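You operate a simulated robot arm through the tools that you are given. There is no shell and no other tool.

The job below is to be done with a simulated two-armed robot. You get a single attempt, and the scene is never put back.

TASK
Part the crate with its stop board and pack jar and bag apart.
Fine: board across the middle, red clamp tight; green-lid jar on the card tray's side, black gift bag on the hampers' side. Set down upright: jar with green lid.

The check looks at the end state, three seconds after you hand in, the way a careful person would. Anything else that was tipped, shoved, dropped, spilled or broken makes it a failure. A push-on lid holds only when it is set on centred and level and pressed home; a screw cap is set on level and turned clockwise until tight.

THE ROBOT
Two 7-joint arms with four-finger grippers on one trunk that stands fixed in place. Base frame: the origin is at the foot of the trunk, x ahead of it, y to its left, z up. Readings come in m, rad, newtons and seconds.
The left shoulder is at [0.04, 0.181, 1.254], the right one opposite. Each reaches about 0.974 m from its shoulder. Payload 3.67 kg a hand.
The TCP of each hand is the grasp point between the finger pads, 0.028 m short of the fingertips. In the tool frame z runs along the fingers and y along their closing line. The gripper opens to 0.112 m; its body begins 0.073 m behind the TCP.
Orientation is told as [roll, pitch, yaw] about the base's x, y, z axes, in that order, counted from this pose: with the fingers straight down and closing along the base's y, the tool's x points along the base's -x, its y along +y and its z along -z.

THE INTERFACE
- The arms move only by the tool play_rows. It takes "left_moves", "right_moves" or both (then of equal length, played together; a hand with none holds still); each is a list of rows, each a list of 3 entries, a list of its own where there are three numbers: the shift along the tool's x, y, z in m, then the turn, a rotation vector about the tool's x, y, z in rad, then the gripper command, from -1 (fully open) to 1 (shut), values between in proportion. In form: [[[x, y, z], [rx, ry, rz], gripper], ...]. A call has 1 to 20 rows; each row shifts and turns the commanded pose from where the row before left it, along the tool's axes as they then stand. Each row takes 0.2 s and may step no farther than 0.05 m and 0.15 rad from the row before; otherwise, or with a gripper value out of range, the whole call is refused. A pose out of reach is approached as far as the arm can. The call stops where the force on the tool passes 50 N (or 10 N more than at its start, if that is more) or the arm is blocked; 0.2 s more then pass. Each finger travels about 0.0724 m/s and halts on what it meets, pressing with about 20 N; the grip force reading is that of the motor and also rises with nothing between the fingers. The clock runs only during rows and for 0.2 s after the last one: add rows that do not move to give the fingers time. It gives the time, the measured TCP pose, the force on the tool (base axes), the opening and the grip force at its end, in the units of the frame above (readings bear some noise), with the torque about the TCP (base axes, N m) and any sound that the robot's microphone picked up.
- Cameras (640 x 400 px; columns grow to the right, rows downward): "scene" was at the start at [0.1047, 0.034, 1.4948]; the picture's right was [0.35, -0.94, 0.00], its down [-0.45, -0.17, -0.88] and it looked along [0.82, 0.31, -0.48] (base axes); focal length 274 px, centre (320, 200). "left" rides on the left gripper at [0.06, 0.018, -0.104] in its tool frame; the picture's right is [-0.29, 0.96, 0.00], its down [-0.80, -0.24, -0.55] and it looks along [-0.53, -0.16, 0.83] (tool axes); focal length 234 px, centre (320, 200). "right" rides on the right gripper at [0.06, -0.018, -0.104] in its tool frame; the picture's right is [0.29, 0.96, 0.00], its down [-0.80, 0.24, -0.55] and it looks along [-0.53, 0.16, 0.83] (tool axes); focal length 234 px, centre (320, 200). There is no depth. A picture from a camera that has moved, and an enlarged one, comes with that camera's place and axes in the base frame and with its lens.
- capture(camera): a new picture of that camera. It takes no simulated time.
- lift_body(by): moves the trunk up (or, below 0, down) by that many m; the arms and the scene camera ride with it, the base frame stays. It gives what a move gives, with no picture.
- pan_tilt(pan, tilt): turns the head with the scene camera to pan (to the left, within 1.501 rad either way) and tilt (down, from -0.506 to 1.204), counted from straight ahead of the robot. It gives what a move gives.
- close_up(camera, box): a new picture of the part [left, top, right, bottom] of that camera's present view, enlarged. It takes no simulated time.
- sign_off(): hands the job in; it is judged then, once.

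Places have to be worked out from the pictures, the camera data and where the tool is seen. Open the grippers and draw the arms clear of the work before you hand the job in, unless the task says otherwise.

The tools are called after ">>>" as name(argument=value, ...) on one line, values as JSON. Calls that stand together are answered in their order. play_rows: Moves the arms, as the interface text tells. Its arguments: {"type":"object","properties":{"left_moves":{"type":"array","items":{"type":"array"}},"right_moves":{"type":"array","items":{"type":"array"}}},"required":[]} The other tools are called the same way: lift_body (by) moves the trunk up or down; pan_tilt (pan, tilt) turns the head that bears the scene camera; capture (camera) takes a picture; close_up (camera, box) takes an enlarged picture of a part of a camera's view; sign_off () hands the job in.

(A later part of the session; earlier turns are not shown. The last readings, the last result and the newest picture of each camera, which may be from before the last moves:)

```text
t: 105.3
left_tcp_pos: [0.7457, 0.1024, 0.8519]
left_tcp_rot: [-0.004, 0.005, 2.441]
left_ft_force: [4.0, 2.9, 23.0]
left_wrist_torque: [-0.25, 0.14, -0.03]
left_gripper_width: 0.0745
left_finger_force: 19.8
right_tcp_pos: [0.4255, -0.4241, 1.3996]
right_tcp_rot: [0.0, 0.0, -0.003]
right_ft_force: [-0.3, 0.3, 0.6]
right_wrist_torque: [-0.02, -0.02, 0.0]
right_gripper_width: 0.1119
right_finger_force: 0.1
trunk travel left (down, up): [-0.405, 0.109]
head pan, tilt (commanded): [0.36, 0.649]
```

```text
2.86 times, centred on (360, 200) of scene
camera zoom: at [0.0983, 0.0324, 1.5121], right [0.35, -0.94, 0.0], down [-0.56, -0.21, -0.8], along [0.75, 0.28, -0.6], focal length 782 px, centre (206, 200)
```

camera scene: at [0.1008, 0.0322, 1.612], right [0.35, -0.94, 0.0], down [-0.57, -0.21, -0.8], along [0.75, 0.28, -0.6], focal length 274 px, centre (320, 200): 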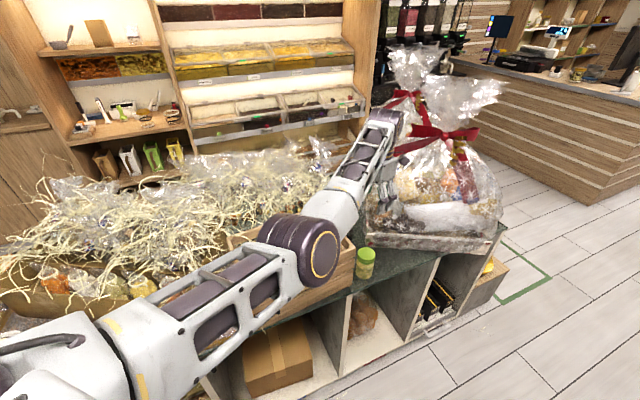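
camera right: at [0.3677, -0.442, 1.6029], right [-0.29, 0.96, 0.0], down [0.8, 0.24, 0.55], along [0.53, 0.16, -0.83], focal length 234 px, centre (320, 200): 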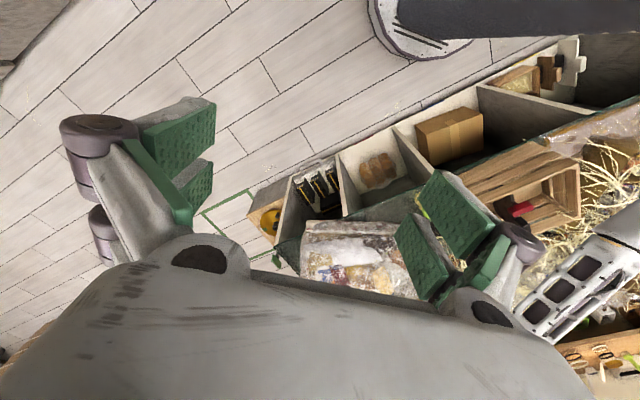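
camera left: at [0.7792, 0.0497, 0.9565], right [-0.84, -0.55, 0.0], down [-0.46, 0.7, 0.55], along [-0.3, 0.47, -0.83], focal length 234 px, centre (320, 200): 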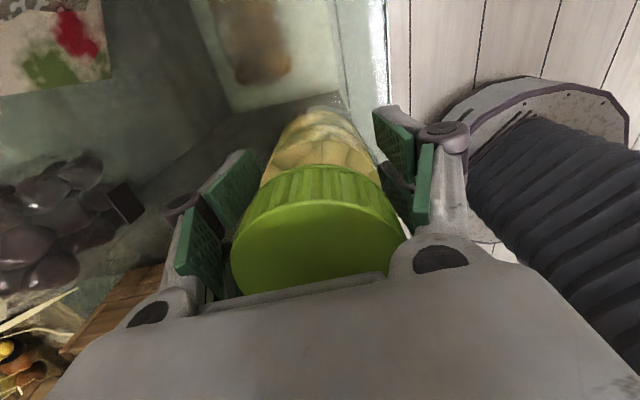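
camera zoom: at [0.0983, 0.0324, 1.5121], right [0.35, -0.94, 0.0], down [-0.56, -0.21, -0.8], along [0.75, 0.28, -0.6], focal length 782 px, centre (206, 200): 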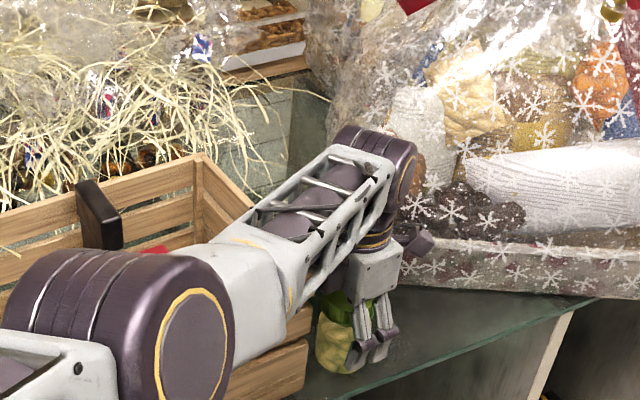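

The links pinched the lid (23 N upward on the tool), so I was too low for this gripper's shape. I open, rise about 22 mm so the pads meet the lid/neck zone, and check.

>>> play_rows(left_moves=[[[0, 0, 0], [0, 0, 0], -0.3], [[0, 0, 0], [0, 0, 0], -0.6], [[0, 0, 0], [0, 0, 0], -0.6], [[0, 0, -0.011], [0, 0, 0], -0.6], [[0, 0, -0.011], [0, 0, 0], -0.6], [[0, 0, 0], [0, 0, 0], -0.6]])

>>> capture(camera="left")

>>> close_up(camera="scene", box=[330, 170, 430, 270])

```text
t: 106.7
left_tcp_pos: [0.7491, 0.1022, 0.8675]
left_tcp_rot: [0.001, -0.002, 2.439]
left_ft_force: [-0.7, 0.8, -0.2]
left_wrist_torque: [0.0, 0.04, 0.01]
left_gripper_width: 0.0896
left_finger_force: 0.1
right_tcp_pos: [0.4279, -0.4235, 1.3978]
right_tcp_rot: [0.0, 0.0, -0.002]
right_ft_force: [0.3, -1.0, -0.2]
right_wrist_torque: [0.06, -0.01, 0.0]
right_gripper_width: 0.1119
right_finger_force: 0.0
trunk travel left (down, up): [-0.405, 0.109]
head pan, tilt (commanded): [0.36, 0.649]
```

```text
taken
camera left: at [0.7825, 0.0494, 0.9725], right [-0.84, -0.54, 0.0], down [-0.45, 0.7, 0.56], along [-0.3, 0.47, -0.83], focal length 234 px, centre (320, 200)
```

left: 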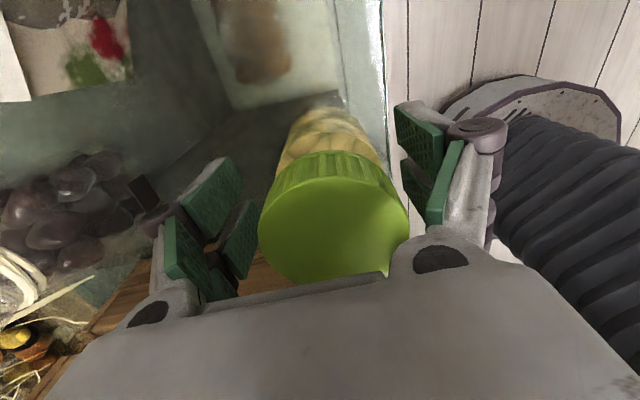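

```text
4.00 times, centred on (380, 220) of scene
camera zoom: at [0.101, 0.0323, 1.5118], right [0.35, -0.94, 0.0], down [-0.57, -0.21, -0.8], along [0.75, 0.28, -0.6], focal length 1095 px, centre (80, 120)
```

zoom: 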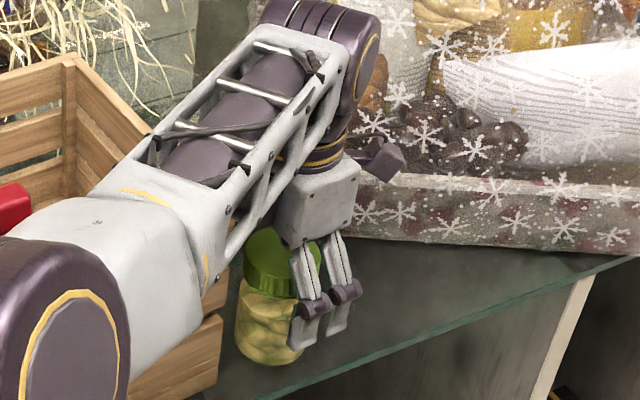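

The jar is still upright but ~8 mm off toward one finger. I re-centre on it and rise 10 mm more so the pads span lid and shoulder, then close slowly.

>>> play_rows(left_moves=[[[0.004, 0.0075, -0.01], [0, 0, 0], -0.6], [[0, 0, 0], [0, 0, 0], -0.6]])

>>> capture(camera="left")

```text
t: 107.3
left_tcp_pos: [0.7456, 0.0941, 0.8787]
left_tcp_rot: [0.001, -0.001, 2.438]
left_ft_force: [0.3, 0.0, 0.3]
left_wrist_torque: [0.0, -0.02, 0.01]
left_gripper_width: 0.0895
left_finger_force: 0.0
right_tcp_pos: [0.4286, -0.4233, 1.3983]
right_tcp_rot: [-0.001, 0.0, -0.001]
right_ft_force: [0.1, -0.4, -1.2]
right_wrist_torque: [0.02, 0.02, -0.01]
right_gripper_width: 0.1121
right_finger_force: 0.0
trunk travel left (down, up): [-0.405, 0.109]
head pan, tilt (commanded): [0.36, 0.649]
```

```text
taken
camera left: at [0.7805, 0.0414, 0.9832], right [-0.84, -0.54, 0.0], down [-0.45, 0.7, 0.56], along [-0.3, 0.47, -0.83], focal length 234 px, centre (320, 200)
```

left: 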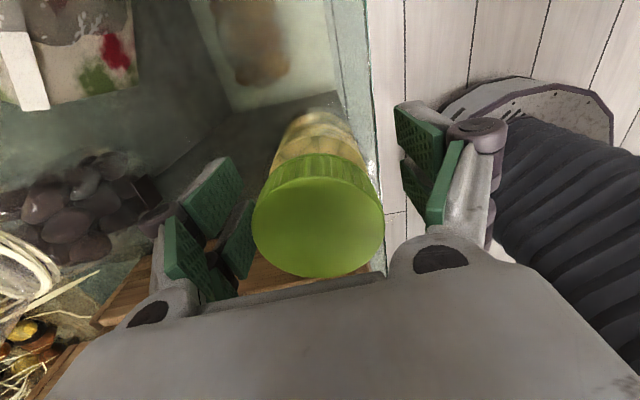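

Centred within 2 mm. I close on the jar now.

>>> play_rows(left_moves=[[[0, 0, 0], [0, 0, 0], -0.4], [[0, 0, 0], [0, 0, 0], -0.2], [[0, 0, 0], [0, 0, 0], 0.0], [[0, 0, 0], [0, 0, 0], 0.3], [[0, 0, 0], [0, 0, 0], 0.3]])

>>> capture(camera="left")

>>> close_up(camera="scene", box=[330, 170, 430, 270])

```text
t: 108.5
left_tcp_pos: [0.7468, 0.0931, 0.8788]
left_tcp_rot: [-0.001, -0.002, 2.439]
left_ft_force: [0.6, 1.7, 4.0]
left_wrist_torque: [0.07, -0.04, -0.04]
left_gripper_width: 0.0654
left_finger_force: 20.0
right_tcp_pos: [0.4281, -0.4239, 1.397]
right_tcp_rot: [0.0, 0.002, -0.002]
right_ft_force: [-0.4, 0.5, 0.1]
right_wrist_torque: [0.02, 0.0, -0.02]
right_gripper_width: 0.112
right_finger_force: 0.0
trunk travel left (down, up): [-0.405, 0.109]
head pan, tilt (commanded): [0.36, 0.649]
```

```text
taken
camera left: at [0.7806, 0.0414, 0.9841], right [-0.84, -0.54, 0.0], down [-0.45, 0.7, 0.56], along [-0.3, 0.47, -0.83], focal length 234 px, centre (320, 200)
```

left: 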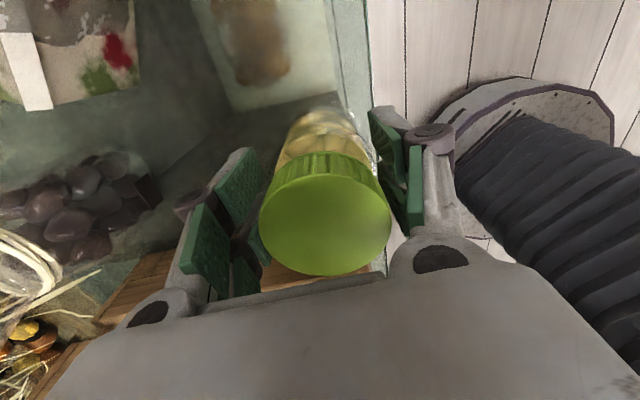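

```text
4.00 times, centred on (380, 220) of scene
camera zoom: at [0.1006, 0.0324, 1.5119], right [0.35, -0.94, 0.0], down [-0.57, -0.21, -0.8], along [0.75, 0.28, -0.6], focal length 1095 px, centre (80, 120)
```

zoom: 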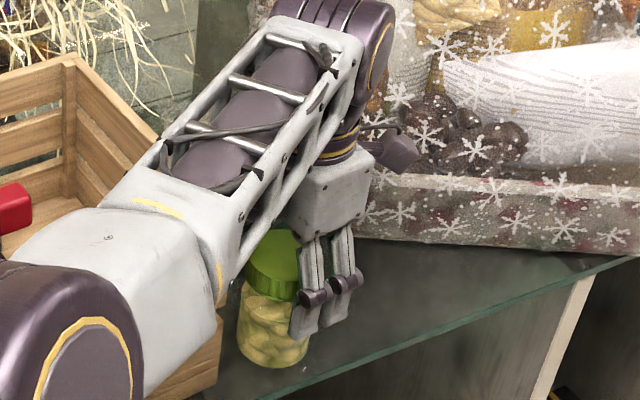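

Gripped at 65 mm with only 4 N vertical. I lift 3 cm and check that the whole jar (not just the lid) comes along.

>>> play_rows(left_moves=[[[0, 0, -0.015], [0, 0, 0], 0.3], [[0, 0, -0.015], [0, 0, 0], 0.3], [[0, 0, 0], [0, 0, 0], 0.3]])

>>> capture(camera="left")

>>> close_up(camera="scene", box=[330, 170, 430, 270])

```text
t: 109.3
left_tcp_pos: [0.7472, 0.092, 0.9092]
left_tcp_rot: [0.0, 0.0, 2.439]
left_ft_force: [-1.1, 0.1, 3.6]
left_wrist_torque: [-0.12, 0.04, -0.01]
left_gripper_width: 0.0655
left_finger_force: 20.1
right_tcp_pos: [0.4263, -0.4244, 1.3969]
right_tcp_rot: [0.001, 0.002, -0.002]
right_ft_force: [-0.7, -0.2, -0.5]
right_wrist_torque: [0.02, 0.02, -0.03]
right_gripper_width: 0.1122
right_finger_force: 0.0
trunk travel left (down, up): [-0.405, 0.109]
head pan, tilt (commanded): [0.36, 0.649]
```

```text
taken
camera left: at [0.7806, 0.0405, 1.0139], right [-0.84, -0.54, 0.0], down [-0.45, 0.7, 0.55], along [-0.3, 0.47, -0.83], focal length 234 px, centre (320, 200)
```

left: 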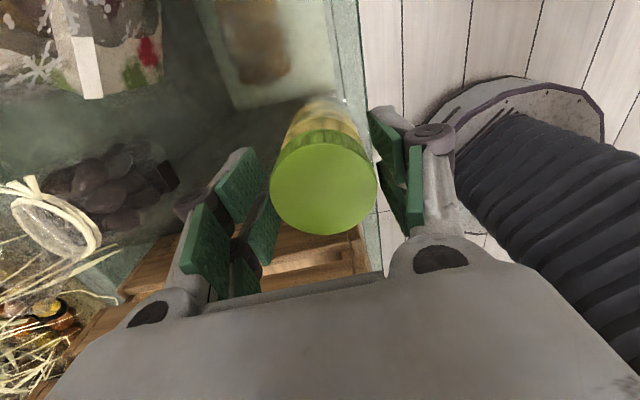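

```text
4.00 times, centred on (380, 220) of scene
camera zoom: at [0.1002, 0.0322, 1.5119], right [0.35, -0.94, 0.0], down [-0.57, -0.21, -0.8], along [0.75, 0.28, -0.6], focal length 1095 px, centre (80, 120)
```

zoom: 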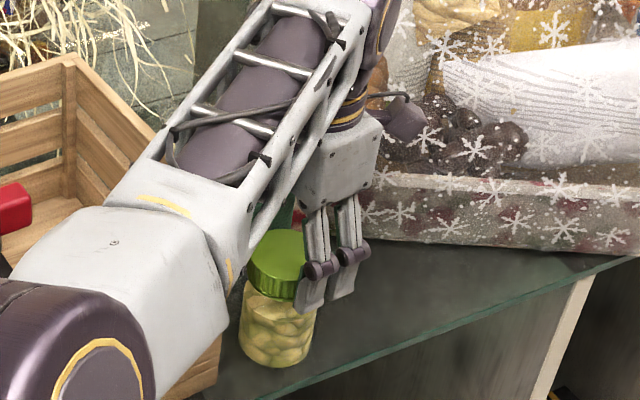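

The jar stayed on the counter while the fingers rose; I look closely at how the pads sit against the lid.

>>> close_up(camera="left", box=[160, 90, 460, 310])

>>> close_up(camera="scene", box=[350, 190, 410, 270])

```text
1.82 times, centred on (310, 200) of left
camera zoom: at [0.7806, 0.0405, 1.0139], right [-0.84, -0.54, 0.0], down [-0.45, 0.7, 0.55], along [-0.3, 0.47, -0.83], focal length 426 px, centre (338, 200)
```

zoom: 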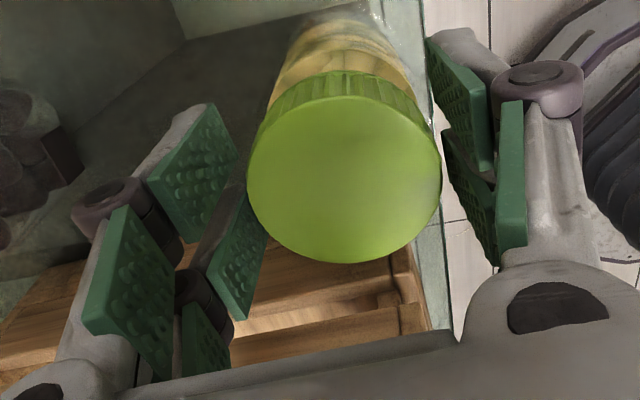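

```text
5.00 times, centred on (380, 230) of scene
camera zoom: at [0.1002, 0.0322, 1.5119], right [0.35, -0.94, 0.0], down [-0.57, -0.21, -0.8], along [0.75, 0.28, -0.6], focal length 1369 px, centre (20, 50)
```

zoom: 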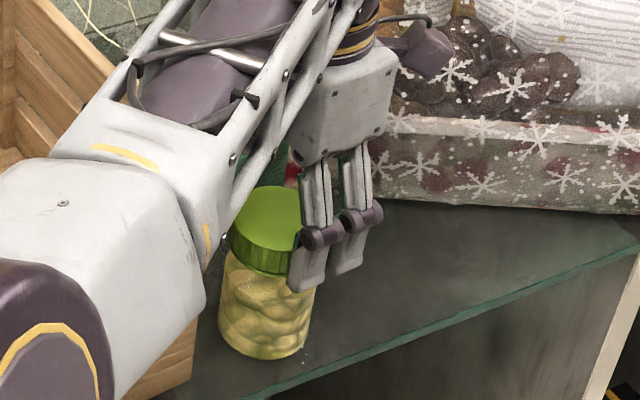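

The fingers have inner (proximal) pads above the knuckles; the lid's edge was wedged against those, so the distal pads never bit. I open slightly, set TCP at z≈0.894 so the distal pads face the lid side, and close again.

>>> play_rows(left_moves=[[[0, 0, 0], [0, 0, 0], -0.4], [[0, 0, 0], [0, 0, 0], -0.5], [[0.002, 0, 0.0145], [0, 0, 0], -0.5], [[0, 0, 0], [0, 0, 0], -0.5]])

>>> close_up(camera="left", box=[160, 90, 460, 310])

>>> play_rows(left_moves=[[[0, 0, 0], [0, 0, 0], -0.3], [[0, 0, 0], [0, 0, 0], -0.1], [[0, 0, 0], [0, 0, 0], 0.1], [[0, 0, 0], [0, 0, 0], 0.4], [[0, 0, 0], [0, 0, 0], 0.4]])

>>> close_up(camera="left", box=[160, 90, 460, 310])

```text
t: 110.3
left_tcp_pos: [0.7476, 0.0917, 0.8932]
left_tcp_rot: [0.0, -0.002, 2.438]
left_ft_force: [0.4, -0.4, -0.1]
left_wrist_torque: [-0.01, 0.01, 0.03]
left_gripper_width: 0.0841
left_finger_force: 0.0
right_tcp_pos: [0.4281, -0.4236, 1.3979]
right_tcp_rot: [-0.001, -0.001, -0.003]
right_ft_force: [-0.6, -0.4, -0.1]
right_wrist_torque: [0.0, 0.01, -0.01]
right_gripper_width: 0.1122
right_finger_force: 0.0
trunk travel left (down, up): [-0.405, 0.109]
head pan, tilt (commanded): [0.36, 0.649]
```

```text
1.82 times, centred on (310, 200) of left
camera zoom: at [0.7815, 0.0405, 0.9984], right [-0.84, -0.54, 0.0], down [-0.45, 0.7, 0.56], along [-0.3, 0.47, -0.83], focal length 426 px, centre (338, 200)
```

zoom: 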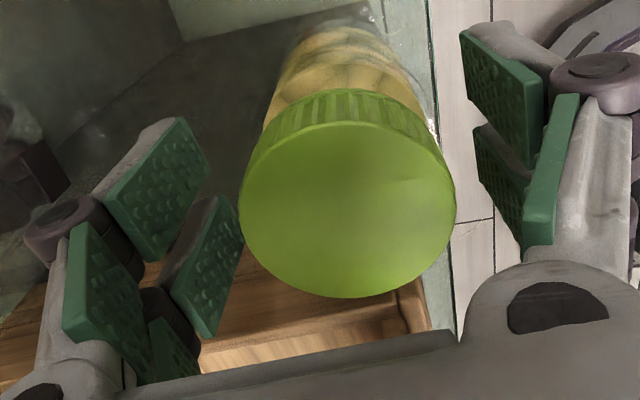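

```text
t: 111.5
left_tcp_pos: [0.7483, 0.0925, 0.8932]
left_tcp_rot: [-0.001, -0.001, 2.439]
left_ft_force: [0.2, -0.3, -0.1]
left_wrist_torque: [0.02, -0.08, -0.04]
left_gripper_width: 0.0655
left_finger_force: 20.3
right_tcp_pos: [0.4267, -0.4249, 1.3979]
right_tcp_rot: [0.0, 0.001, -0.003]
right_ft_force: [0.9, 0.5, -0.2]
right_wrist_torque: [0.01, -0.01, -0.02]
right_gripper_width: 0.1118
right_finger_force: 0.1
trunk travel left (down, up): [-0.405, 0.109]
head pan, tilt (commanded): [0.36, 0.649]
```

```text
1.82 times, centred on (310, 200) of left
camera zoom: at [0.7815, 0.0403, 0.9985], right [-0.84, -0.54, 0.0], down [-0.45, 0.7, 0.56], along [-0.3, 0.47, -0.83], focal length 426 px, centre (338, 200)
```

zoom: 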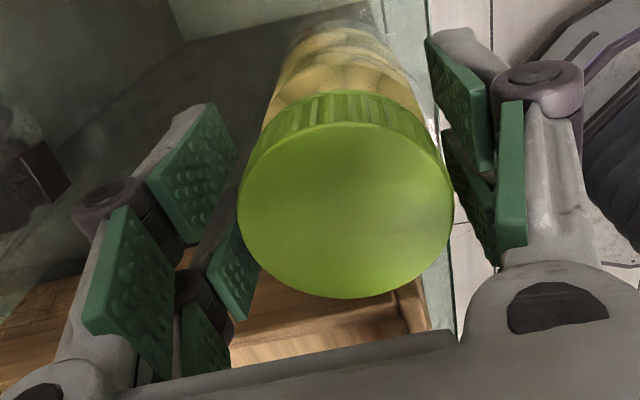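

Now the vertical force is zero and the pads hold at 65.5 mm — the lid skirt's width. I lift 2 cm and check again.

>>> play_rows(left_moves=[[[0, 0, -0.01], [0, 0, 0], 0.5], [[0, 0, -0.01], [0, 0, 0], 0.6], [[0, 0, 0], [0, 0, 0], 0.6]])

>>> close_up(camera="left", box=[160, 90, 460, 310])

>>> close_up(camera="scene", box=[350, 190, 410, 270])

```text
t: 112.3
left_tcp_pos: [0.7487, 0.0918, 0.912]
left_tcp_rot: [0.003, -0.001, 2.436]
left_ft_force: [0.1, -0.2, -3.3]
left_wrist_torque: [0.02, -0.03, -0.02]
left_gripper_width: 0.0655
left_finger_force: 20.1
right_tcp_pos: [0.4279, -0.4253, 1.3959]
right_tcp_rot: [-0.001, 0.001, 0.001]
right_ft_force: [0.3, -0.6, 0.7]
right_wrist_torque: [-0.01, 0.01, 0.01]
right_gripper_width: 0.1122
right_finger_force: 0.0
trunk travel left (down, up): [-0.405, 0.109]
head pan, tilt (commanded): [0.36, 0.649]
```

```text
1.82 times, centred on (310, 200) of left
camera zoom: at [0.7825, 0.0406, 1.0169], right [-0.84, -0.54, 0.0], down [-0.45, 0.7, 0.56], along [-0.3, 0.47, -0.83], focal length 426 px, centre (338, 200)
```

zoom: 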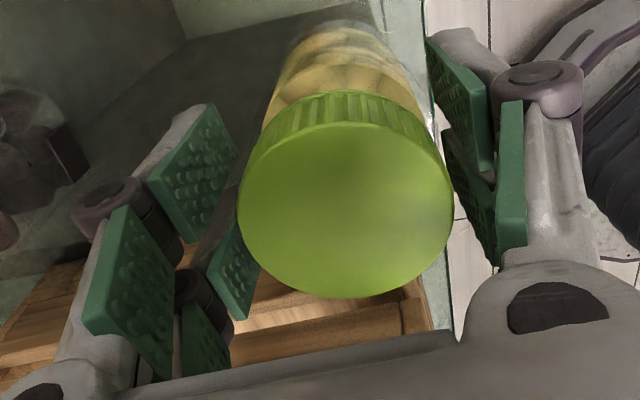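

```text
5.00 times, centred on (380, 230) of scene
camera zoom: at [0.1016, 0.0324, 1.5118], right [0.35, -0.94, 0.0], down [-0.57, -0.21, -0.8], along [0.75, 0.28, -0.61], focal length 1369 px, centre (20, 50)
```

zoom: 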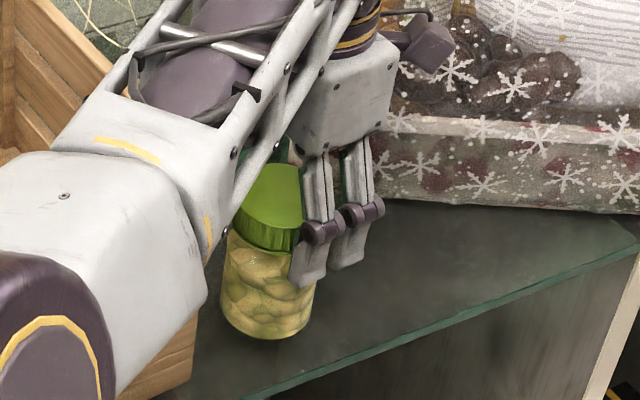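

The jar now rides up with the hand (−3.3 N weight, whole jar). I raise the trunk 0.1 m, then lift clear of the crate rim.

>>> lift_body(by=0.1)

>>> play_rows(left_moves=[[[0, 0, -0.035], [0, 0, 0], 0.6], [[0, 0, -0.035], [0, 0, 0], 0.6], [[0, 0, -0.035], [0, 0, 0], 0.6], [[0, 0, -0.035], [0, 0, 0], 0.6], [[0, 0, -0.03], [0, 0, 0], 0.6], [[0, 0, 0], [0, 0, 0], 0.6]])

>>> capture(camera="scene")

>>> capture(camera="left")

```text
t: 113.7
left_tcp_pos: [0.7483, 0.092, 1.0121]
left_tcp_rot: [0.001, -0.001, 2.438]
left_ft_force: [0.3, -0.2, -4.1]
left_wrist_torque: [0.0, -0.01, -0.02]
left_gripper_width: 0.0652
left_finger_force: 19.6
right_tcp_pos: [0.4273, -0.4242, 1.4982]
right_tcp_rot: [-0.001, 0.003, -0.001]
right_ft_force: [0.7, 0.0, -0.5]
right_wrist_torque: [-0.01, 0.0, 0.01]
right_gripper_width: 0.1119
right_finger_force: 0.1
trunk travel left (down, up): [-0.505, 0.009]
head pan, tilt (commanded): [0.36, 0.649]
```

```text
t: 115.0
left_tcp_pos: [0.7488, 0.0937, 1.1838]
left_tcp_rot: [0.0, -0.004, 2.438]
left_ft_force: [0.7, -0.1, -2.9]
left_wrist_torque: [-0.02, -0.01, 0.0]
left_gripper_width: 0.0656
left_finger_force: 20.1
right_tcp_pos: [0.4284, -0.4251, 1.4982]
right_tcp_rot: [0.0, 0.002, -0.002]
right_ft_force: [0.2, 0.7, 0.0]
right_wrist_torque: [-0.01, 0.0, 0.01]
right_gripper_width: 0.112
right_finger_force: 0.1
trunk travel left (down, up): [-0.505, 0.009]
head pan, tilt (commanded): [0.36, 0.649]
```

```text
taken
camera scene: at [0.1019, 0.0323, 1.6119], right [0.35, -0.94, 0.0], down [-0.57, -0.21, -0.8], along [0.74, 0.28, -0.61], focal length 274 px, centre (320, 200)
```

scene: 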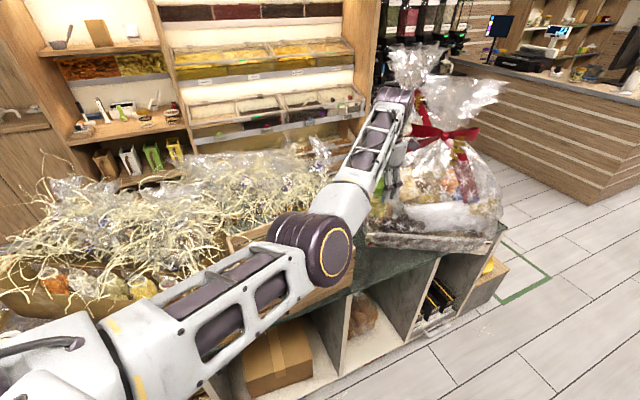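

```text
taken
camera left: at [0.7835, 0.0413, 1.2883], right [-0.84, -0.54, 0.0], down [-0.45, 0.7, 0.56], along [-0.3, 0.47, -0.83], focal length 234 px, centre (320, 200)
```

left: 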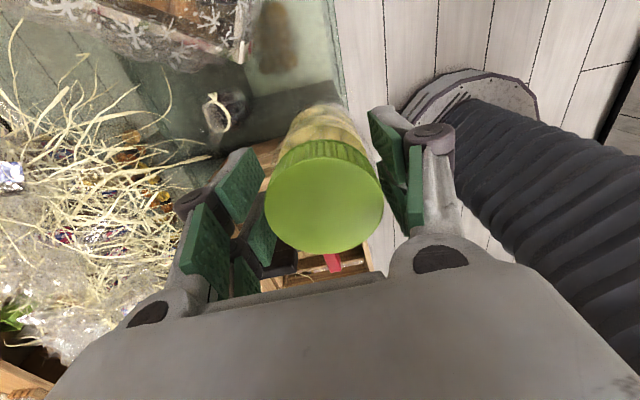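

The jar hangs securely at z≈1.18. I turn the hand half a turn to yaw ≈ −0.7 so that when placing, the fingers open along the compartment's roomy direction and the camera faces away from the board.

>>> play_rows(left_moves=[[[0, 0, 0], [0, 0, 0.149], 0.6], [[0, 0, 0], [0, 0, 0.149], 0.6], [[0, 0, 0], [0, 0, 0.149], 0.6], [[0, 0, 0], [0, 0, 0.149], 0.6], [[0, 0, 0], [0, 0, 0.149], 0.6], [[0, 0, 0], [0, 0, 0.149], 0.6], [[0, 0, 0], [0, 0, 0.149], 0.6], [[0, 0, 0], [0, 0, 0.149], 0.6], [[0, 0, 0], [0, 0, 0.149], 0.6], [[0, 0, 0], [0, 0, 0.149], 0.6], [[0, 0, 0], [0, 0, 0.149], 0.6], [[0, 0, 0], [0, 0, 0.149], 0.6], [[0, 0, 0], [0, 0, 0.149], 0.6], [[0, 0, 0], [0, 0, 0.149], 0.6], [[0, 0, 0], [0, 0, 0.149], 0.6], [[0, 0, 0], [0, 0, 0.149], 0.6], [[0, 0, 0], [0, 0, 0.149], 0.6], [[0, 0, 0], [0, 0, 0.149], 0.6], [[0, 0, 0], [0, 0, 0.149], 0.6], [[0, 0, 0], [0, 0, 0.149], 0.6]])

```text
t: 119.2
left_tcp_pos: [0.7495, 0.0931, 1.1819]
left_tcp_rot: [0.0, 0.002, -0.545]
left_ft_force: [-0.2, 0.6, -3.3]
left_wrist_torque: [-0.02, 0.01, -0.01]
left_gripper_width: 0.0658
left_finger_force: 19.9
right_tcp_pos: [0.4282, -0.4248, 1.4972]
right_tcp_rot: [0.0, 0.002, -0.002]
right_ft_force: [-0.5, 1.1, 0.6]
right_wrist_torque: [0.02, 0.03, 0.01]
right_gripper_width: 0.1121
right_finger_force: 0.0
trunk travel left (down, up): [-0.505, 0.009]
head pan, tilt (commanded): [0.36, 0.649]
```

I complete the turn and carry the jar over the crate to the tray-side compartment's centre (≈(0.570, 0.383)) at height.

>>> play_rows(left_moves=[[[0, 0, 0], [0, 0, 0.0775], 0.6], [[0, 0, 0], [0, 0, 0.0775], 0.6], [[0.0405, 0.0133, 0], [0, 0, 0], 0.6], [[0.0405, 0.0133, 0], [0, 0, 0], 0.6], [[0.0405, 0.0133, 0], [0, 0, 0], 0.6], [[0.0405, 0.0133, 0], [0, 0, 0], 0.6], [[0.0405, 0.0133, 0], [0, 0, 0], 0.6], [[0.0405, 0.0133, 0], [0, 0, 0], 0.6], [[0.0405, 0.0133, 0], [0, 0, 0], 0.6], [[0.0405, 0.0133, 0], [0, 0, 0], 0.6], [[0, 0, 0], [0, 0, 0], 0.6]])

>>> capture(camera="scene")

>>> capture(camera="left")

```text
t: 121.7
left_tcp_pos: [0.572, 0.3816, 1.1824]
left_tcp_rot: [0.002, 0.003, -0.699]
left_ft_force: [0.3, 0.1, -3.2]
left_wrist_torque: [0.03, 0.02, -0.01]
left_gripper_width: 0.0656
left_finger_force: 20.1
right_tcp_pos: [0.4283, -0.4259, 1.4965]
right_tcp_rot: [0.001, 0.002, -0.001]
right_ft_force: [1.0, 0.1, -0.5]
right_wrist_torque: [0.01, 0.04, 0.0]
right_gripper_width: 0.1122
right_finger_force: 0.0
trunk travel left (down, up): [-0.505, 0.009]
head pan, tilt (commanded): [0.36, 0.649]
```

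```text
taken
camera scene: at [0.1017, 0.0318, 1.612], right [0.35, -0.94, 0.0], down [-0.57, -0.21, -0.8], along [0.74, 0.28, -0.61], focal length 274 px, centre (320, 200)
```

scene: 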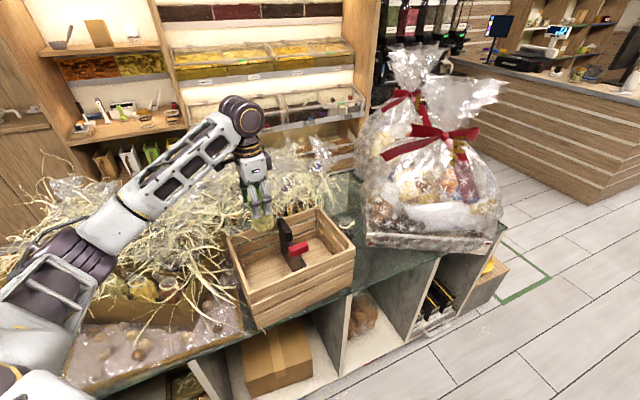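

```text
taken
camera left: at [0.5367, 0.4347, 1.2871], right [0.84, 0.55, 0.0], down [0.46, -0.7, 0.55], along [0.3, -0.46, -0.83], focal length 234 px, centre (320, 200)
```

left: 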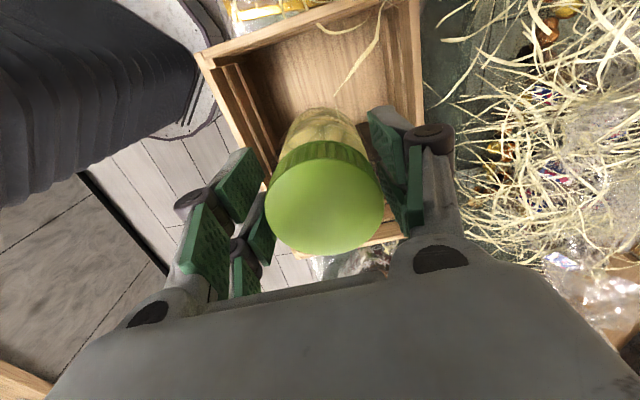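

The jar hangs over the tray-side compartment. I shift 1 cm further from the board and lower it into the crate, slowing near the floor.

>>> play_rows(left_moves=[[[0.01, 0, 0.02], [0, 0, 0], 0.6], [[0, 0, 0.035], [0, 0, 0], 0.6], [[0, 0, 0.035], [0, 0, 0], 0.6], [[0, 0, 0.035], [0, 0, 0], 0.6], [[0, 0, 0.035], [0, 0, 0], 0.6], [[0, 0, 0.03], [0, 0, 0], 0.6], [[0, 0, 0.03], [0, 0, 0], 0.6], [[0, 0, 0], [0, 0, 0], 0.6]])

>>> capture(camera="left")

>>> close_up(camera="scene", box=[200, 160, 380, 320])

```text
t: 123.5
left_tcp_pos: [0.5603, 0.3895, 0.9637]
left_tcp_rot: [0.0, 0.002, -0.699]
left_ft_force: [-0.7, -0.4, -4.5]
left_wrist_torque: [0.05, 0.04, 0.02]
left_gripper_width: 0.0656
left_finger_force: 20.2
right_tcp_pos: [0.4274, -0.4247, 1.4975]
right_tcp_rot: [0.001, -0.001, -0.002]
right_ft_force: [-0.3, -0.9, 0.1]
right_wrist_torque: [-0.03, 0.0, -0.01]
right_gripper_width: 0.1119
right_finger_force: 0.1
trunk travel left (down, up): [-0.505, 0.009]
head pan, tilt (commanded): [0.36, 0.649]
```

```text
taken
camera left: at [0.526, 0.4416, 1.0684], right [0.84, 0.55, 0.0], down [0.46, -0.7, 0.55], along [0.3, -0.46, -0.83], focal length 234 px, centre (320, 200)
```

left: 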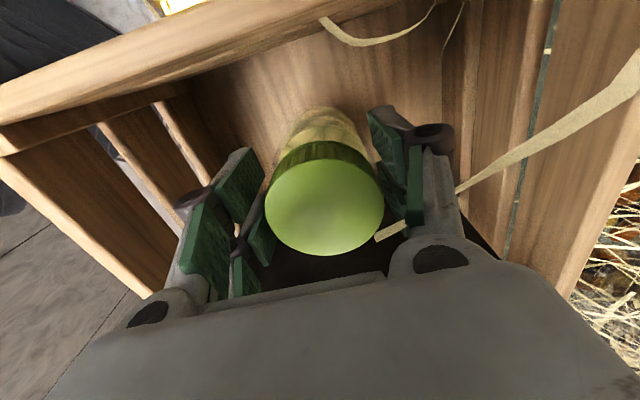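

```text
2.50 times, centred on (290, 240) of scene
camera zoom: at [0.1011, 0.0326, 1.612], right [0.35, -0.94, 0.0], down [-0.57, -0.21, -0.8], along [0.75, 0.28, -0.6], focal length 684 px, centre (395, 100)
```

zoom: 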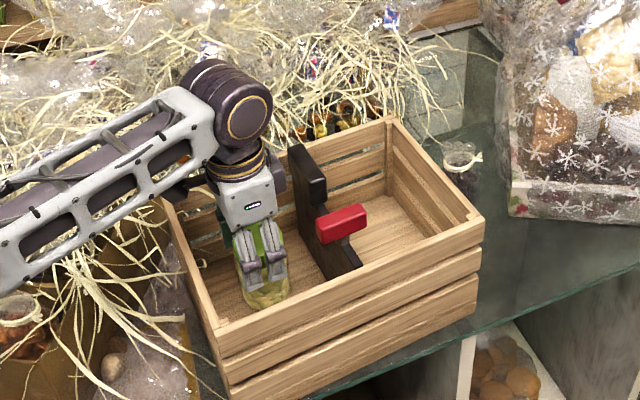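

The jar is inside the compartment with clearance all round. I lower it slowly to the floor, watching the vertical force.

>>> play_rows(left_moves=[[[0, 0, 0.012], [0, 0, 0], 0.6], [[0, 0, 0.012], [0, 0, 0], 0.6], [[0, 0, 0.008], [0, 0, 0], 0.6], [[0, 0, 0], [0, 0, 0], 0.6]])

>>> play_rows(left_moves=[[[0, 0, 0.005], [0, 0, 0], 0.6], [[0, 0, 0.005], [0, 0, 0], 0.6], [[0, 0, 0], [0, 0, 0], 0.6]])

```text
t: 124.5
left_tcp_pos: [0.5612, 0.3887, 0.9315]
left_tcp_rot: [0.0, 0.003, -0.698]
left_ft_force: [0.0, 0.3, -3.8]
left_wrist_torque: [0.0, 0.05, -0.02]
left_gripper_width: 0.0654
left_finger_force: 19.7
right_tcp_pos: [0.4297, -0.4241, 1.4972]
right_tcp_rot: [0.001, 0.002, -0.002]
right_ft_force: [0.6, 0.1, -0.5]
right_wrist_torque: [0.02, 0.0, 0.01]
right_gripper_width: 0.1119
right_finger_force: 0.0
trunk travel left (down, up): [-0.505, 0.009]
head pan, tilt (commanded): [0.36, 0.649]
```

```text
t: 125.2
left_tcp_pos: [0.5606, 0.3896, 0.922]
left_tcp_rot: [-0.001, 0.0, -0.697]
left_ft_force: [3.9, 0.7, 7.8]
left_wrist_torque: [-0.1, -0.1, -0.06]
left_gripper_width: 0.0657
left_finger_force: 20.0
right_tcp_pos: [0.4267, -0.4246, 1.4965]
right_tcp_rot: [-0.001, 0.0, -0.001]
right_ft_force: [-0.1, -0.1, 0.7]
right_wrist_torque: [-0.01, 0.0, 0.01]
right_gripper_width: 0.112
right_finger_force: 0.0
trunk travel left (down, up): [-0.505, 0.009]
head pan, tilt (commanded): [0.36, 0.649]
```

Contact with the floor (force went to +7.8 N). I open the fingers gently and rise straight up.

>>> play_rows(left_moves=[[[0, 0, -0.001], [0, 0, 0], 0.6], [[0, 0, 0], [0, 0, 0], -0.2], [[0, 0, 0], [0, 0, 0], -0.4], [[0, 0, 0], [0, 0, 0], -0.6], [[0, 0, 0], [0, 0, 0], -0.6]])

>>> capture(camera="left")

```text
t: 126.5
left_tcp_pos: [0.5594, 0.3891, 0.9221]
left_tcp_rot: [0.0, 0.002, -0.698]
left_ft_force: [0.3, 0.1, 0.7]
left_wrist_torque: [-0.03, -0.04, 0.0]
left_gripper_width: 0.0894
left_finger_force: 0.0
right_tcp_pos: [0.4264, -0.4233, 1.4975]
right_tcp_rot: [0.001, 0.0, -0.003]
right_ft_force: [0.0, -0.3, 0.0]
right_wrist_torque: [0.0, 0.04, -0.04]
right_gripper_width: 0.1122
right_finger_force: 0.1
trunk travel left (down, up): [-0.505, 0.009]
head pan, tilt (commanded): [0.36, 0.649]
```

```text
taken
camera left: at [0.5258, 0.4419, 1.0271], right [0.84, 0.55, 0.0], down [0.46, -0.7, 0.55], along [0.3, -0.46, -0.83], focal length 234 px, centre (320, 200)
```

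left: 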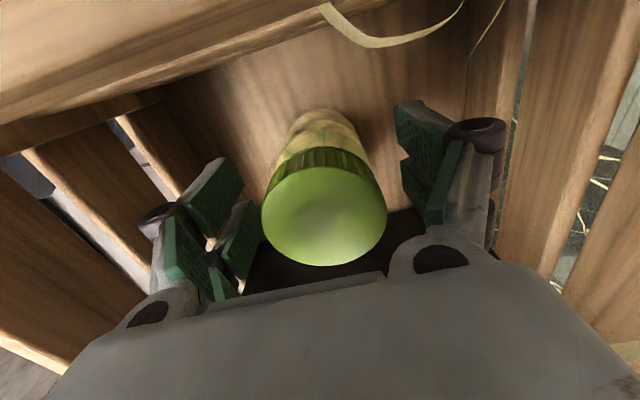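

The jar stands free and upright on the crate floor. I lift the hand straight up out of the crate.

>>> play_rows(left_moves=[[[0, 0, -0.02], [0, 0, 0], -0.6], [[0, 0, -0.035], [0, 0, 0], -0.6], [[0, 0, -0.04], [0, 0, 0], -0.6], [[0, 0, -0.04], [0, 0, 0], -0.6], [[0, 0, -0.04], [0, 0, 0], -0.6], [[0, 0, -0.03], [0, 0, 0], -0.6], [[0, 0, 0], [0, 0, 0], -0.6]])

>>> close_up(camera="scene", box=[200, 160, 400, 320])

>>> capture(camera="left")

```text
t: 128.1
left_tcp_pos: [0.5603, 0.391, 1.1263]
left_tcp_rot: [0.0, 0.002, -0.697]
left_ft_force: [0.2, -0.3, 0.0]
left_wrist_torque: [0.01, -0.01, -0.01]
left_gripper_width: 0.0895
left_finger_force: 0.0
right_tcp_pos: [0.4268, -0.4243, 1.4981]
right_tcp_rot: [0.0, 0.001, -0.002]
right_ft_force: [0.6, 0.0, 0.5]
right_wrist_torque: [-0.02, -0.01, 0.0]
right_gripper_width: 0.112
right_finger_force: 0.0
trunk travel left (down, up): [-0.505, 0.009]
head pan, tilt (commanded): [0.36, 0.649]
```

```text
2.50 times, centred on (300, 240) of scene
camera zoom: at [0.1008, 0.0327, 1.612], right [0.35, -0.94, 0.0], down [-0.57, -0.21, -0.8], along [0.75, 0.28, -0.6], focal length 684 px, centre (370, 100)
```

zoom: 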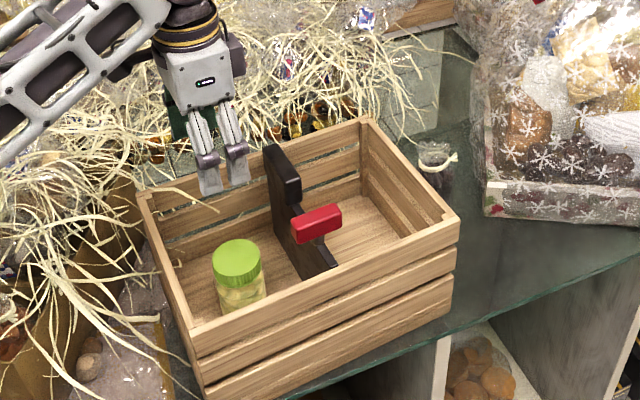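

```text
taken
camera left: at [0.5265, 0.4425, 1.232], right [0.84, 0.55, 0.0], down [0.46, -0.7, 0.55], along [0.3, -0.46, -0.83], focal length 234 px, centre (320, 200)
```

left: 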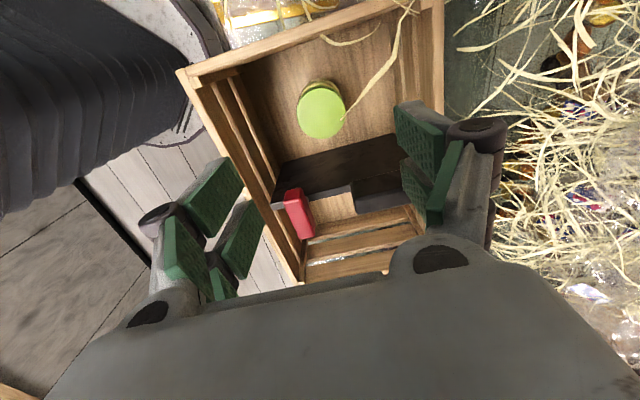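

The jar stands upright beside the board on the tray's side. Now the bag: I raise the hand and turn it to yaw 2.44, so that it can lean over toward the bag with the camera on the far side.

>>> play_rows(left_moves=[[[0, 0, -0.04], [0, 0, 0], -0.6], [[0, 0, -0.04], [0, 0, 0], -0.6], [[0, 0, 0], [0, 0, -0.149], -0.6], [[0, 0, 0], [0, 0, -0.149], -0.6], [[0, 0, 0], [0, 0, -0.149], -0.6], [[0, 0, 0], [0, 0, -0.149], -0.6], [[0, 0, 0], [0, 0, -0.149], -0.6], [[0, 0, 0], [0, 0, -0.149], -0.6], [[0, 0, 0], [0, 0, -0.149], -0.6], [[0, 0, 0], [0, 0, -0.149], -0.6], [[0, 0, 0], [0, 0, -0.149], -0.6], [[0, 0, 0], [0, 0, -0.149], -0.6], [[0, 0, 0], [0, 0, -0.149], -0.6], [[0, 0, 0], [0, 0, -0.149], -0.6], [[0, 0, 0], [0, 0, -0.149], -0.6], [[0, 0, 0], [0, 0, -0.149], -0.6], [[0, 0, 0], [0, 0, -0.149], -0.6], [[0, 0, 0], [0, 0, -0.149], -0.6], [[0, 0, 0], [0, 0, -0.149], -0.6], [[0, 0, 0], [0, 0, -0.149], -0.6]])

>>> play_rows(left_moves=[[[0, 0, 0], [0, 0, -0.114], -0.6], [[0, 0, 0], [0, 0, -0.114], -0.6], [[0, 0, 0], [0, 0, -0.114], -0.6], [[0, 0, 0], [0, 0, -0.114], -0.6], [[0, 0, 0], [0, 0.1164, 0], -0.6], [[0, 0, 0], [0, 0.1164, 0], -0.6], [[0, 0, 0], [0, 0.1164, 0], -0.6], [[0, 0, 0], [0, 0, 0], -0.6]])

>>> capture(camera="scene")

```text
t: 132.2
left_tcp_pos: [0.5603, 0.3895, 1.2083]
left_tcp_rot: [0.001, 0.0, 1.989]
left_ft_force: [-0.8, 0.2, 0.4]
left_wrist_torque: [-0.03, 0.02, -0.02]
left_gripper_width: 0.09
left_finger_force: 0.0
right_tcp_pos: [0.4273, -0.424, 1.4975]
right_tcp_rot: [0.0, -0.001, -0.002]
right_ft_force: [0.2, 0.1, 0.1]
right_wrist_torque: [-0.01, 0.03, 0.0]
right_gripper_width: 0.1122
right_finger_force: 0.0
trunk travel left (down, up): [-0.505, 0.009]
head pan, tilt (commanded): [0.36, 0.649]
```

```text
t: 134.1
left_tcp_pos: [0.5611, 0.3895, 1.2083]
left_tcp_rot: [-0.001, 0.349, 2.44]
left_ft_force: [0.2, -0.5, -0.4]
left_wrist_torque: [0.02, 0.03, -0.01]
left_gripper_width: 0.0896
left_finger_force: 0.0
right_tcp_pos: [0.4283, -0.4241, 1.4972]
right_tcp_rot: [0.0, 0.002, -0.002]
right_ft_force: [0.3, 0.4, 0.9]
right_wrist_torque: [0.01, 0.01, -0.01]
right_gripper_width: 0.1118
right_finger_force: 0.0
trunk travel left (down, up): [-0.505, 0.009]
head pan, tilt (commanded): [0.36, 0.649]
```

```text
taken
camera scene: at [0.101, 0.0322, 1.612], right [0.35, -0.94, 0.0], down [-0.57, -0.21, -0.8], along [0.75, 0.28, -0.6], focal length 274 px, centre (320, 200)
```

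scene: 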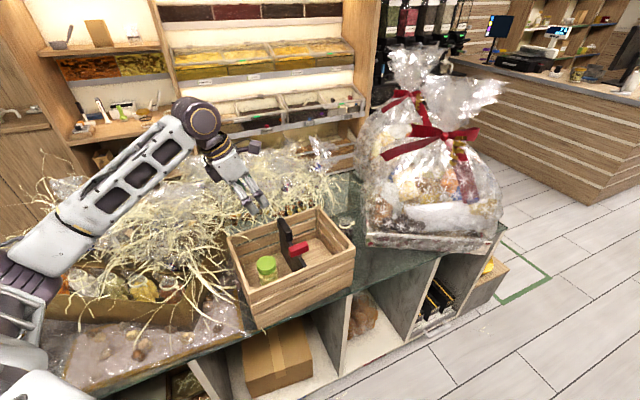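

Pose is as intended (yaw 2.44, lean 0.35 toward the bag). I take an enlarged look at the bag for a precise fix.

>>> close_up(camera="scene", box=[320, 190, 400, 270])

>>> close_up(camera="right", box=[380, 170, 540, 290])

```text
5.00 times, centred on (360, 230) of scene
camera zoom: at [0.101, 0.0322, 1.612], right [0.35, -0.94, 0.0], down [-0.57, -0.21, -0.8], along [0.75, 0.28, -0.6], focal length 1369 px, centre (120, 50)
```

zoom: 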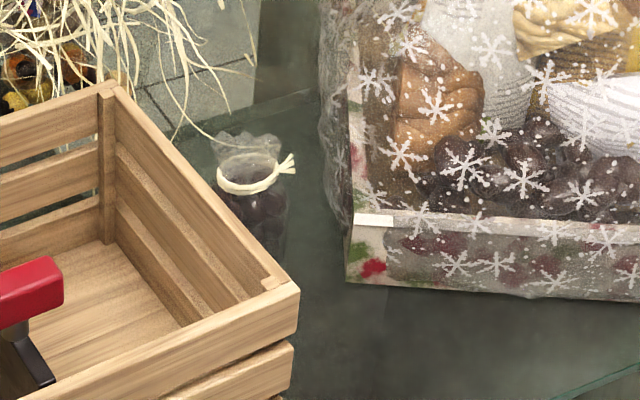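

```text
3.33 times, centred on (460, 230) of right
camera zoom: at [0.3678, -0.4425, 1.6027], right [-0.29, 0.96, 0.0], down [0.8, 0.24, 0.55], along [0.53, 0.16, -0.83], focal length 781 px, centre (-147, 100)
```

zoom: 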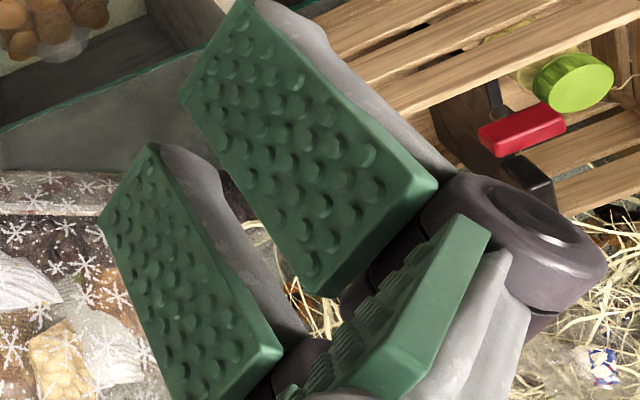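

The bag's tie is at about (0.855, 0.211, 0.907), flare top ≈0.948. I carry the leaning hand over toward it at z≈1.21, stopping ~2 cm short to look.

>>> play_rows(left_moves=[[[0.0375, -0.0064, 0.0137], [0, 0, 0], -0.5], [[0.0375, -0.0064, 0.0137], [0, 0, 0], -0.5], [[0.0375, -0.0064, 0.0137], [0, 0, 0], -0.5], [[0.0375, -0.0064, 0.0137], [0, 0, 0], -0.5], [[0.0375, -0.0064, 0.0137], [0, 0, 0], -0.5], [[0.0375, -0.0064, 0.0137], [0, 0, 0], -0.5], [[0.0375, -0.0064, 0.0137], [0, 0, 0], -0.5], [[0.0375, -0.0064, 0.0137], [0, 0, 0], -0.5], [[0, 0, 0], [0, 0, 0], -0.5]])

>>> capture(camera="left")

>>> capture(camera="scene")

```text
t: 136.1
left_tcp_pos: [0.8383, 0.2212, 1.2057]
left_tcp_rot: [-0.001, 0.346, 2.44]
left_ft_force: [-0.3, 0.6, -0.7]
left_wrist_torque: [0.01, -0.02, 0.0]
left_gripper_width: 0.084
left_finger_force: 0.1
right_tcp_pos: [0.4283, -0.4235, 1.498]
right_tcp_rot: [0.0, 0.0, -0.002]
right_ft_force: [0.4, -0.1, 0.7]
right_wrist_torque: [0.02, -0.01, 0.01]
right_gripper_width: 0.1119
right_finger_force: 0.1
trunk travel left (down, up): [-0.505, 0.009]
head pan, tilt (commanded): [0.36, 0.649]
```

```text
taken
camera left: at [0.8427, 0.1952, 1.325], right [-0.82, -0.56, -0.1], down [-0.56, 0.79, 0.25], along [-0.06, 0.26, -0.96], focal length 234 px, centre (320, 200)
```

left: 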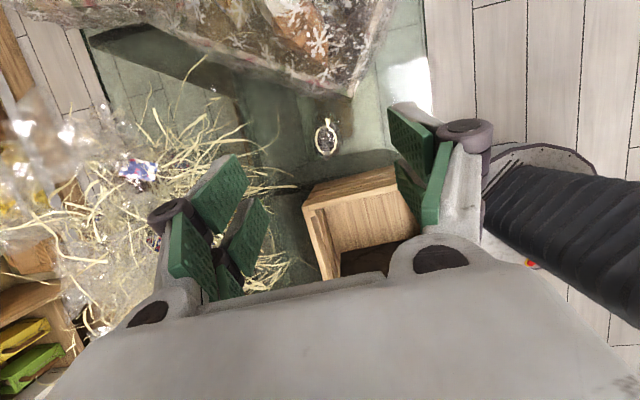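

```text
taken
camera scene: at [0.1006, 0.0332, 1.612], right [0.35, -0.94, 0.0], down [-0.57, -0.21, -0.8], along [0.75, 0.28, -0.6], focal length 274 px, centre (320, 200)
```

scene: 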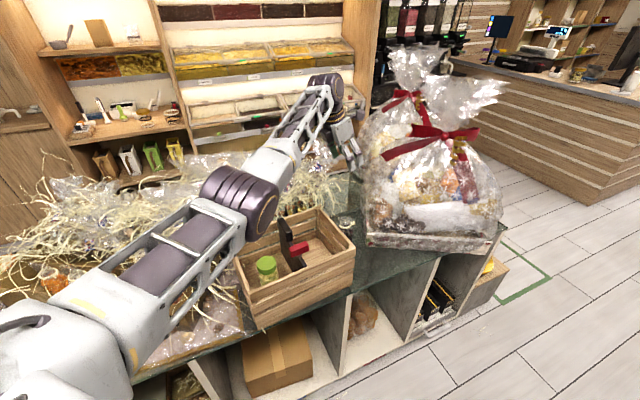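

From almost straight above, the bag's tie ring is well visible with free space around it. I zoom in to fix its position.

>>> close_up(camera="left", box=[270, 60, 400, 190])

>>> close_up(camera="scene", box=[330, 200, 390, 250])

```text
3.08 times, centred on (335, 125) of left
camera zoom: at [0.8427, 0.1952, 1.325], right [-0.82, -0.56, -0.1], down [-0.56, 0.79, 0.25], along [-0.06, 0.26, -0.96], focal length 720 px, centre (274, 431)
```

zoom: 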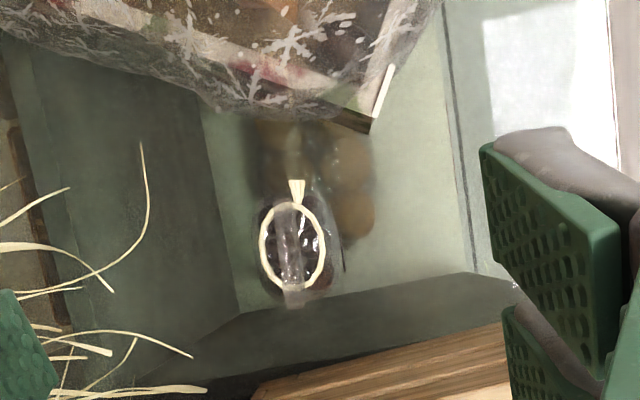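

```text
8.00 times, centred on (360, 225) of scene
camera zoom: at [0.1006, 0.0332, 1.612], right [0.35, -0.94, 0.0], down [-0.57, -0.21, -0.8], along [0.75, 0.28, -0.6], focal length 2190 px, centre (0, 0)
```

zoom: 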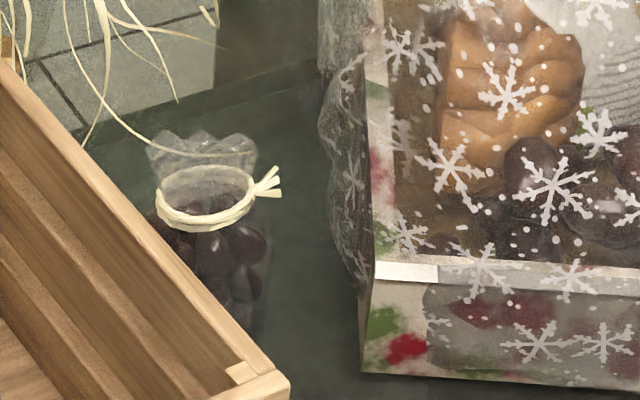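

Refined: the tie ring is at about (0.868, 0.215, 0.898), body Ø≈57 mm. I lower the trunk 0.13 m (hand stays above the bag) and test whether the present lean reaches over it.

>>> lift_body(by=-0.13)

>>> play_rows(left_moves=[[[0.0255, -0.0144, 0.0093], [0, 0, 0], -0.5], [[0, 0, 0], [0, 0, 0], -0.5]])

>>> capture(camera="left")

>>> capture(camera="scene")

```text
t: 137.6
left_tcp_pos: [0.8387, 0.2223, 1.0763]
left_tcp_rot: [0.002, 0.348, 2.442]
left_ft_force: [0.2, -0.3, 0.8]
left_wrist_torque: [0.0, 0.01, 0.02]
left_gripper_width: 0.0842
left_finger_force: 0.0
right_tcp_pos: [0.4272, -0.4237, 1.3679]
right_tcp_rot: [0.0, -0.002, 0.0]
right_ft_force: [-0.1, -0.4, 0.1]
right_wrist_torque: [-0.01, 0.03, -0.01]
right_gripper_width: 0.1121
right_finger_force: 0.0
trunk travel left (down, up): [-0.375, 0.139]
head pan, tilt (commanded): [0.36, 0.649]
```

```text
t: 138.2
left_tcp_pos: [0.8517, 0.2183, 1.0734]
left_tcp_rot: [0.003, 0.347, 2.442]
left_ft_force: [-0.3, 0.5, -0.1]
left_wrist_torque: [-0.02, -0.01, 0.01]
left_gripper_width: 0.0839
left_finger_force: 0.0
left hand out of reach, approached as far as the arm can: row 1
right_tcp_pos: [0.4289, -0.4235, 1.3665]
right_tcp_rot: [-0.001, -0.001, -0.001]
right_ft_force: [0.0, 0.4, 0.1]
right_wrist_torque: [0.0, 0.0, 0.0]
right_gripper_width: 0.112
right_finger_force: 0.1
trunk travel left (down, up): [-0.375, 0.139]
head pan, tilt (commanded): [0.36, 0.649]
```

```text
taken
camera left: at [0.8552, 0.1924, 1.1926], right [-0.82, -0.56, -0.1], down [-0.56, 0.79, 0.25], along [-0.06, 0.26, -0.96], focal length 234 px, centre (320, 200)
```

left: 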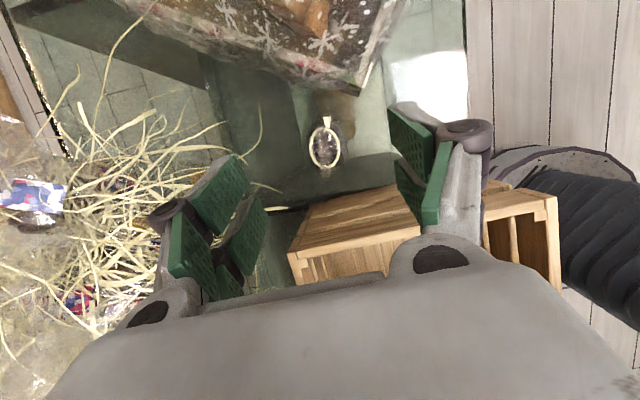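

```text
taken
camera scene: at [0.1012, 0.0334, 1.4815], right [0.35, -0.94, 0.0], down [-0.57, -0.21, -0.8], along [0.75, 0.28, -0.61], focal length 274 px, centre (320, 200)
```

scene: 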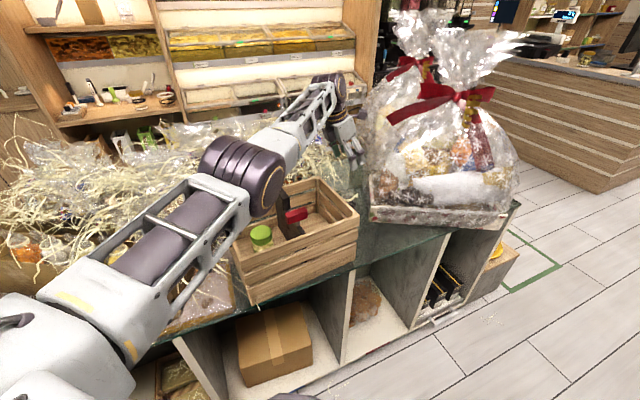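

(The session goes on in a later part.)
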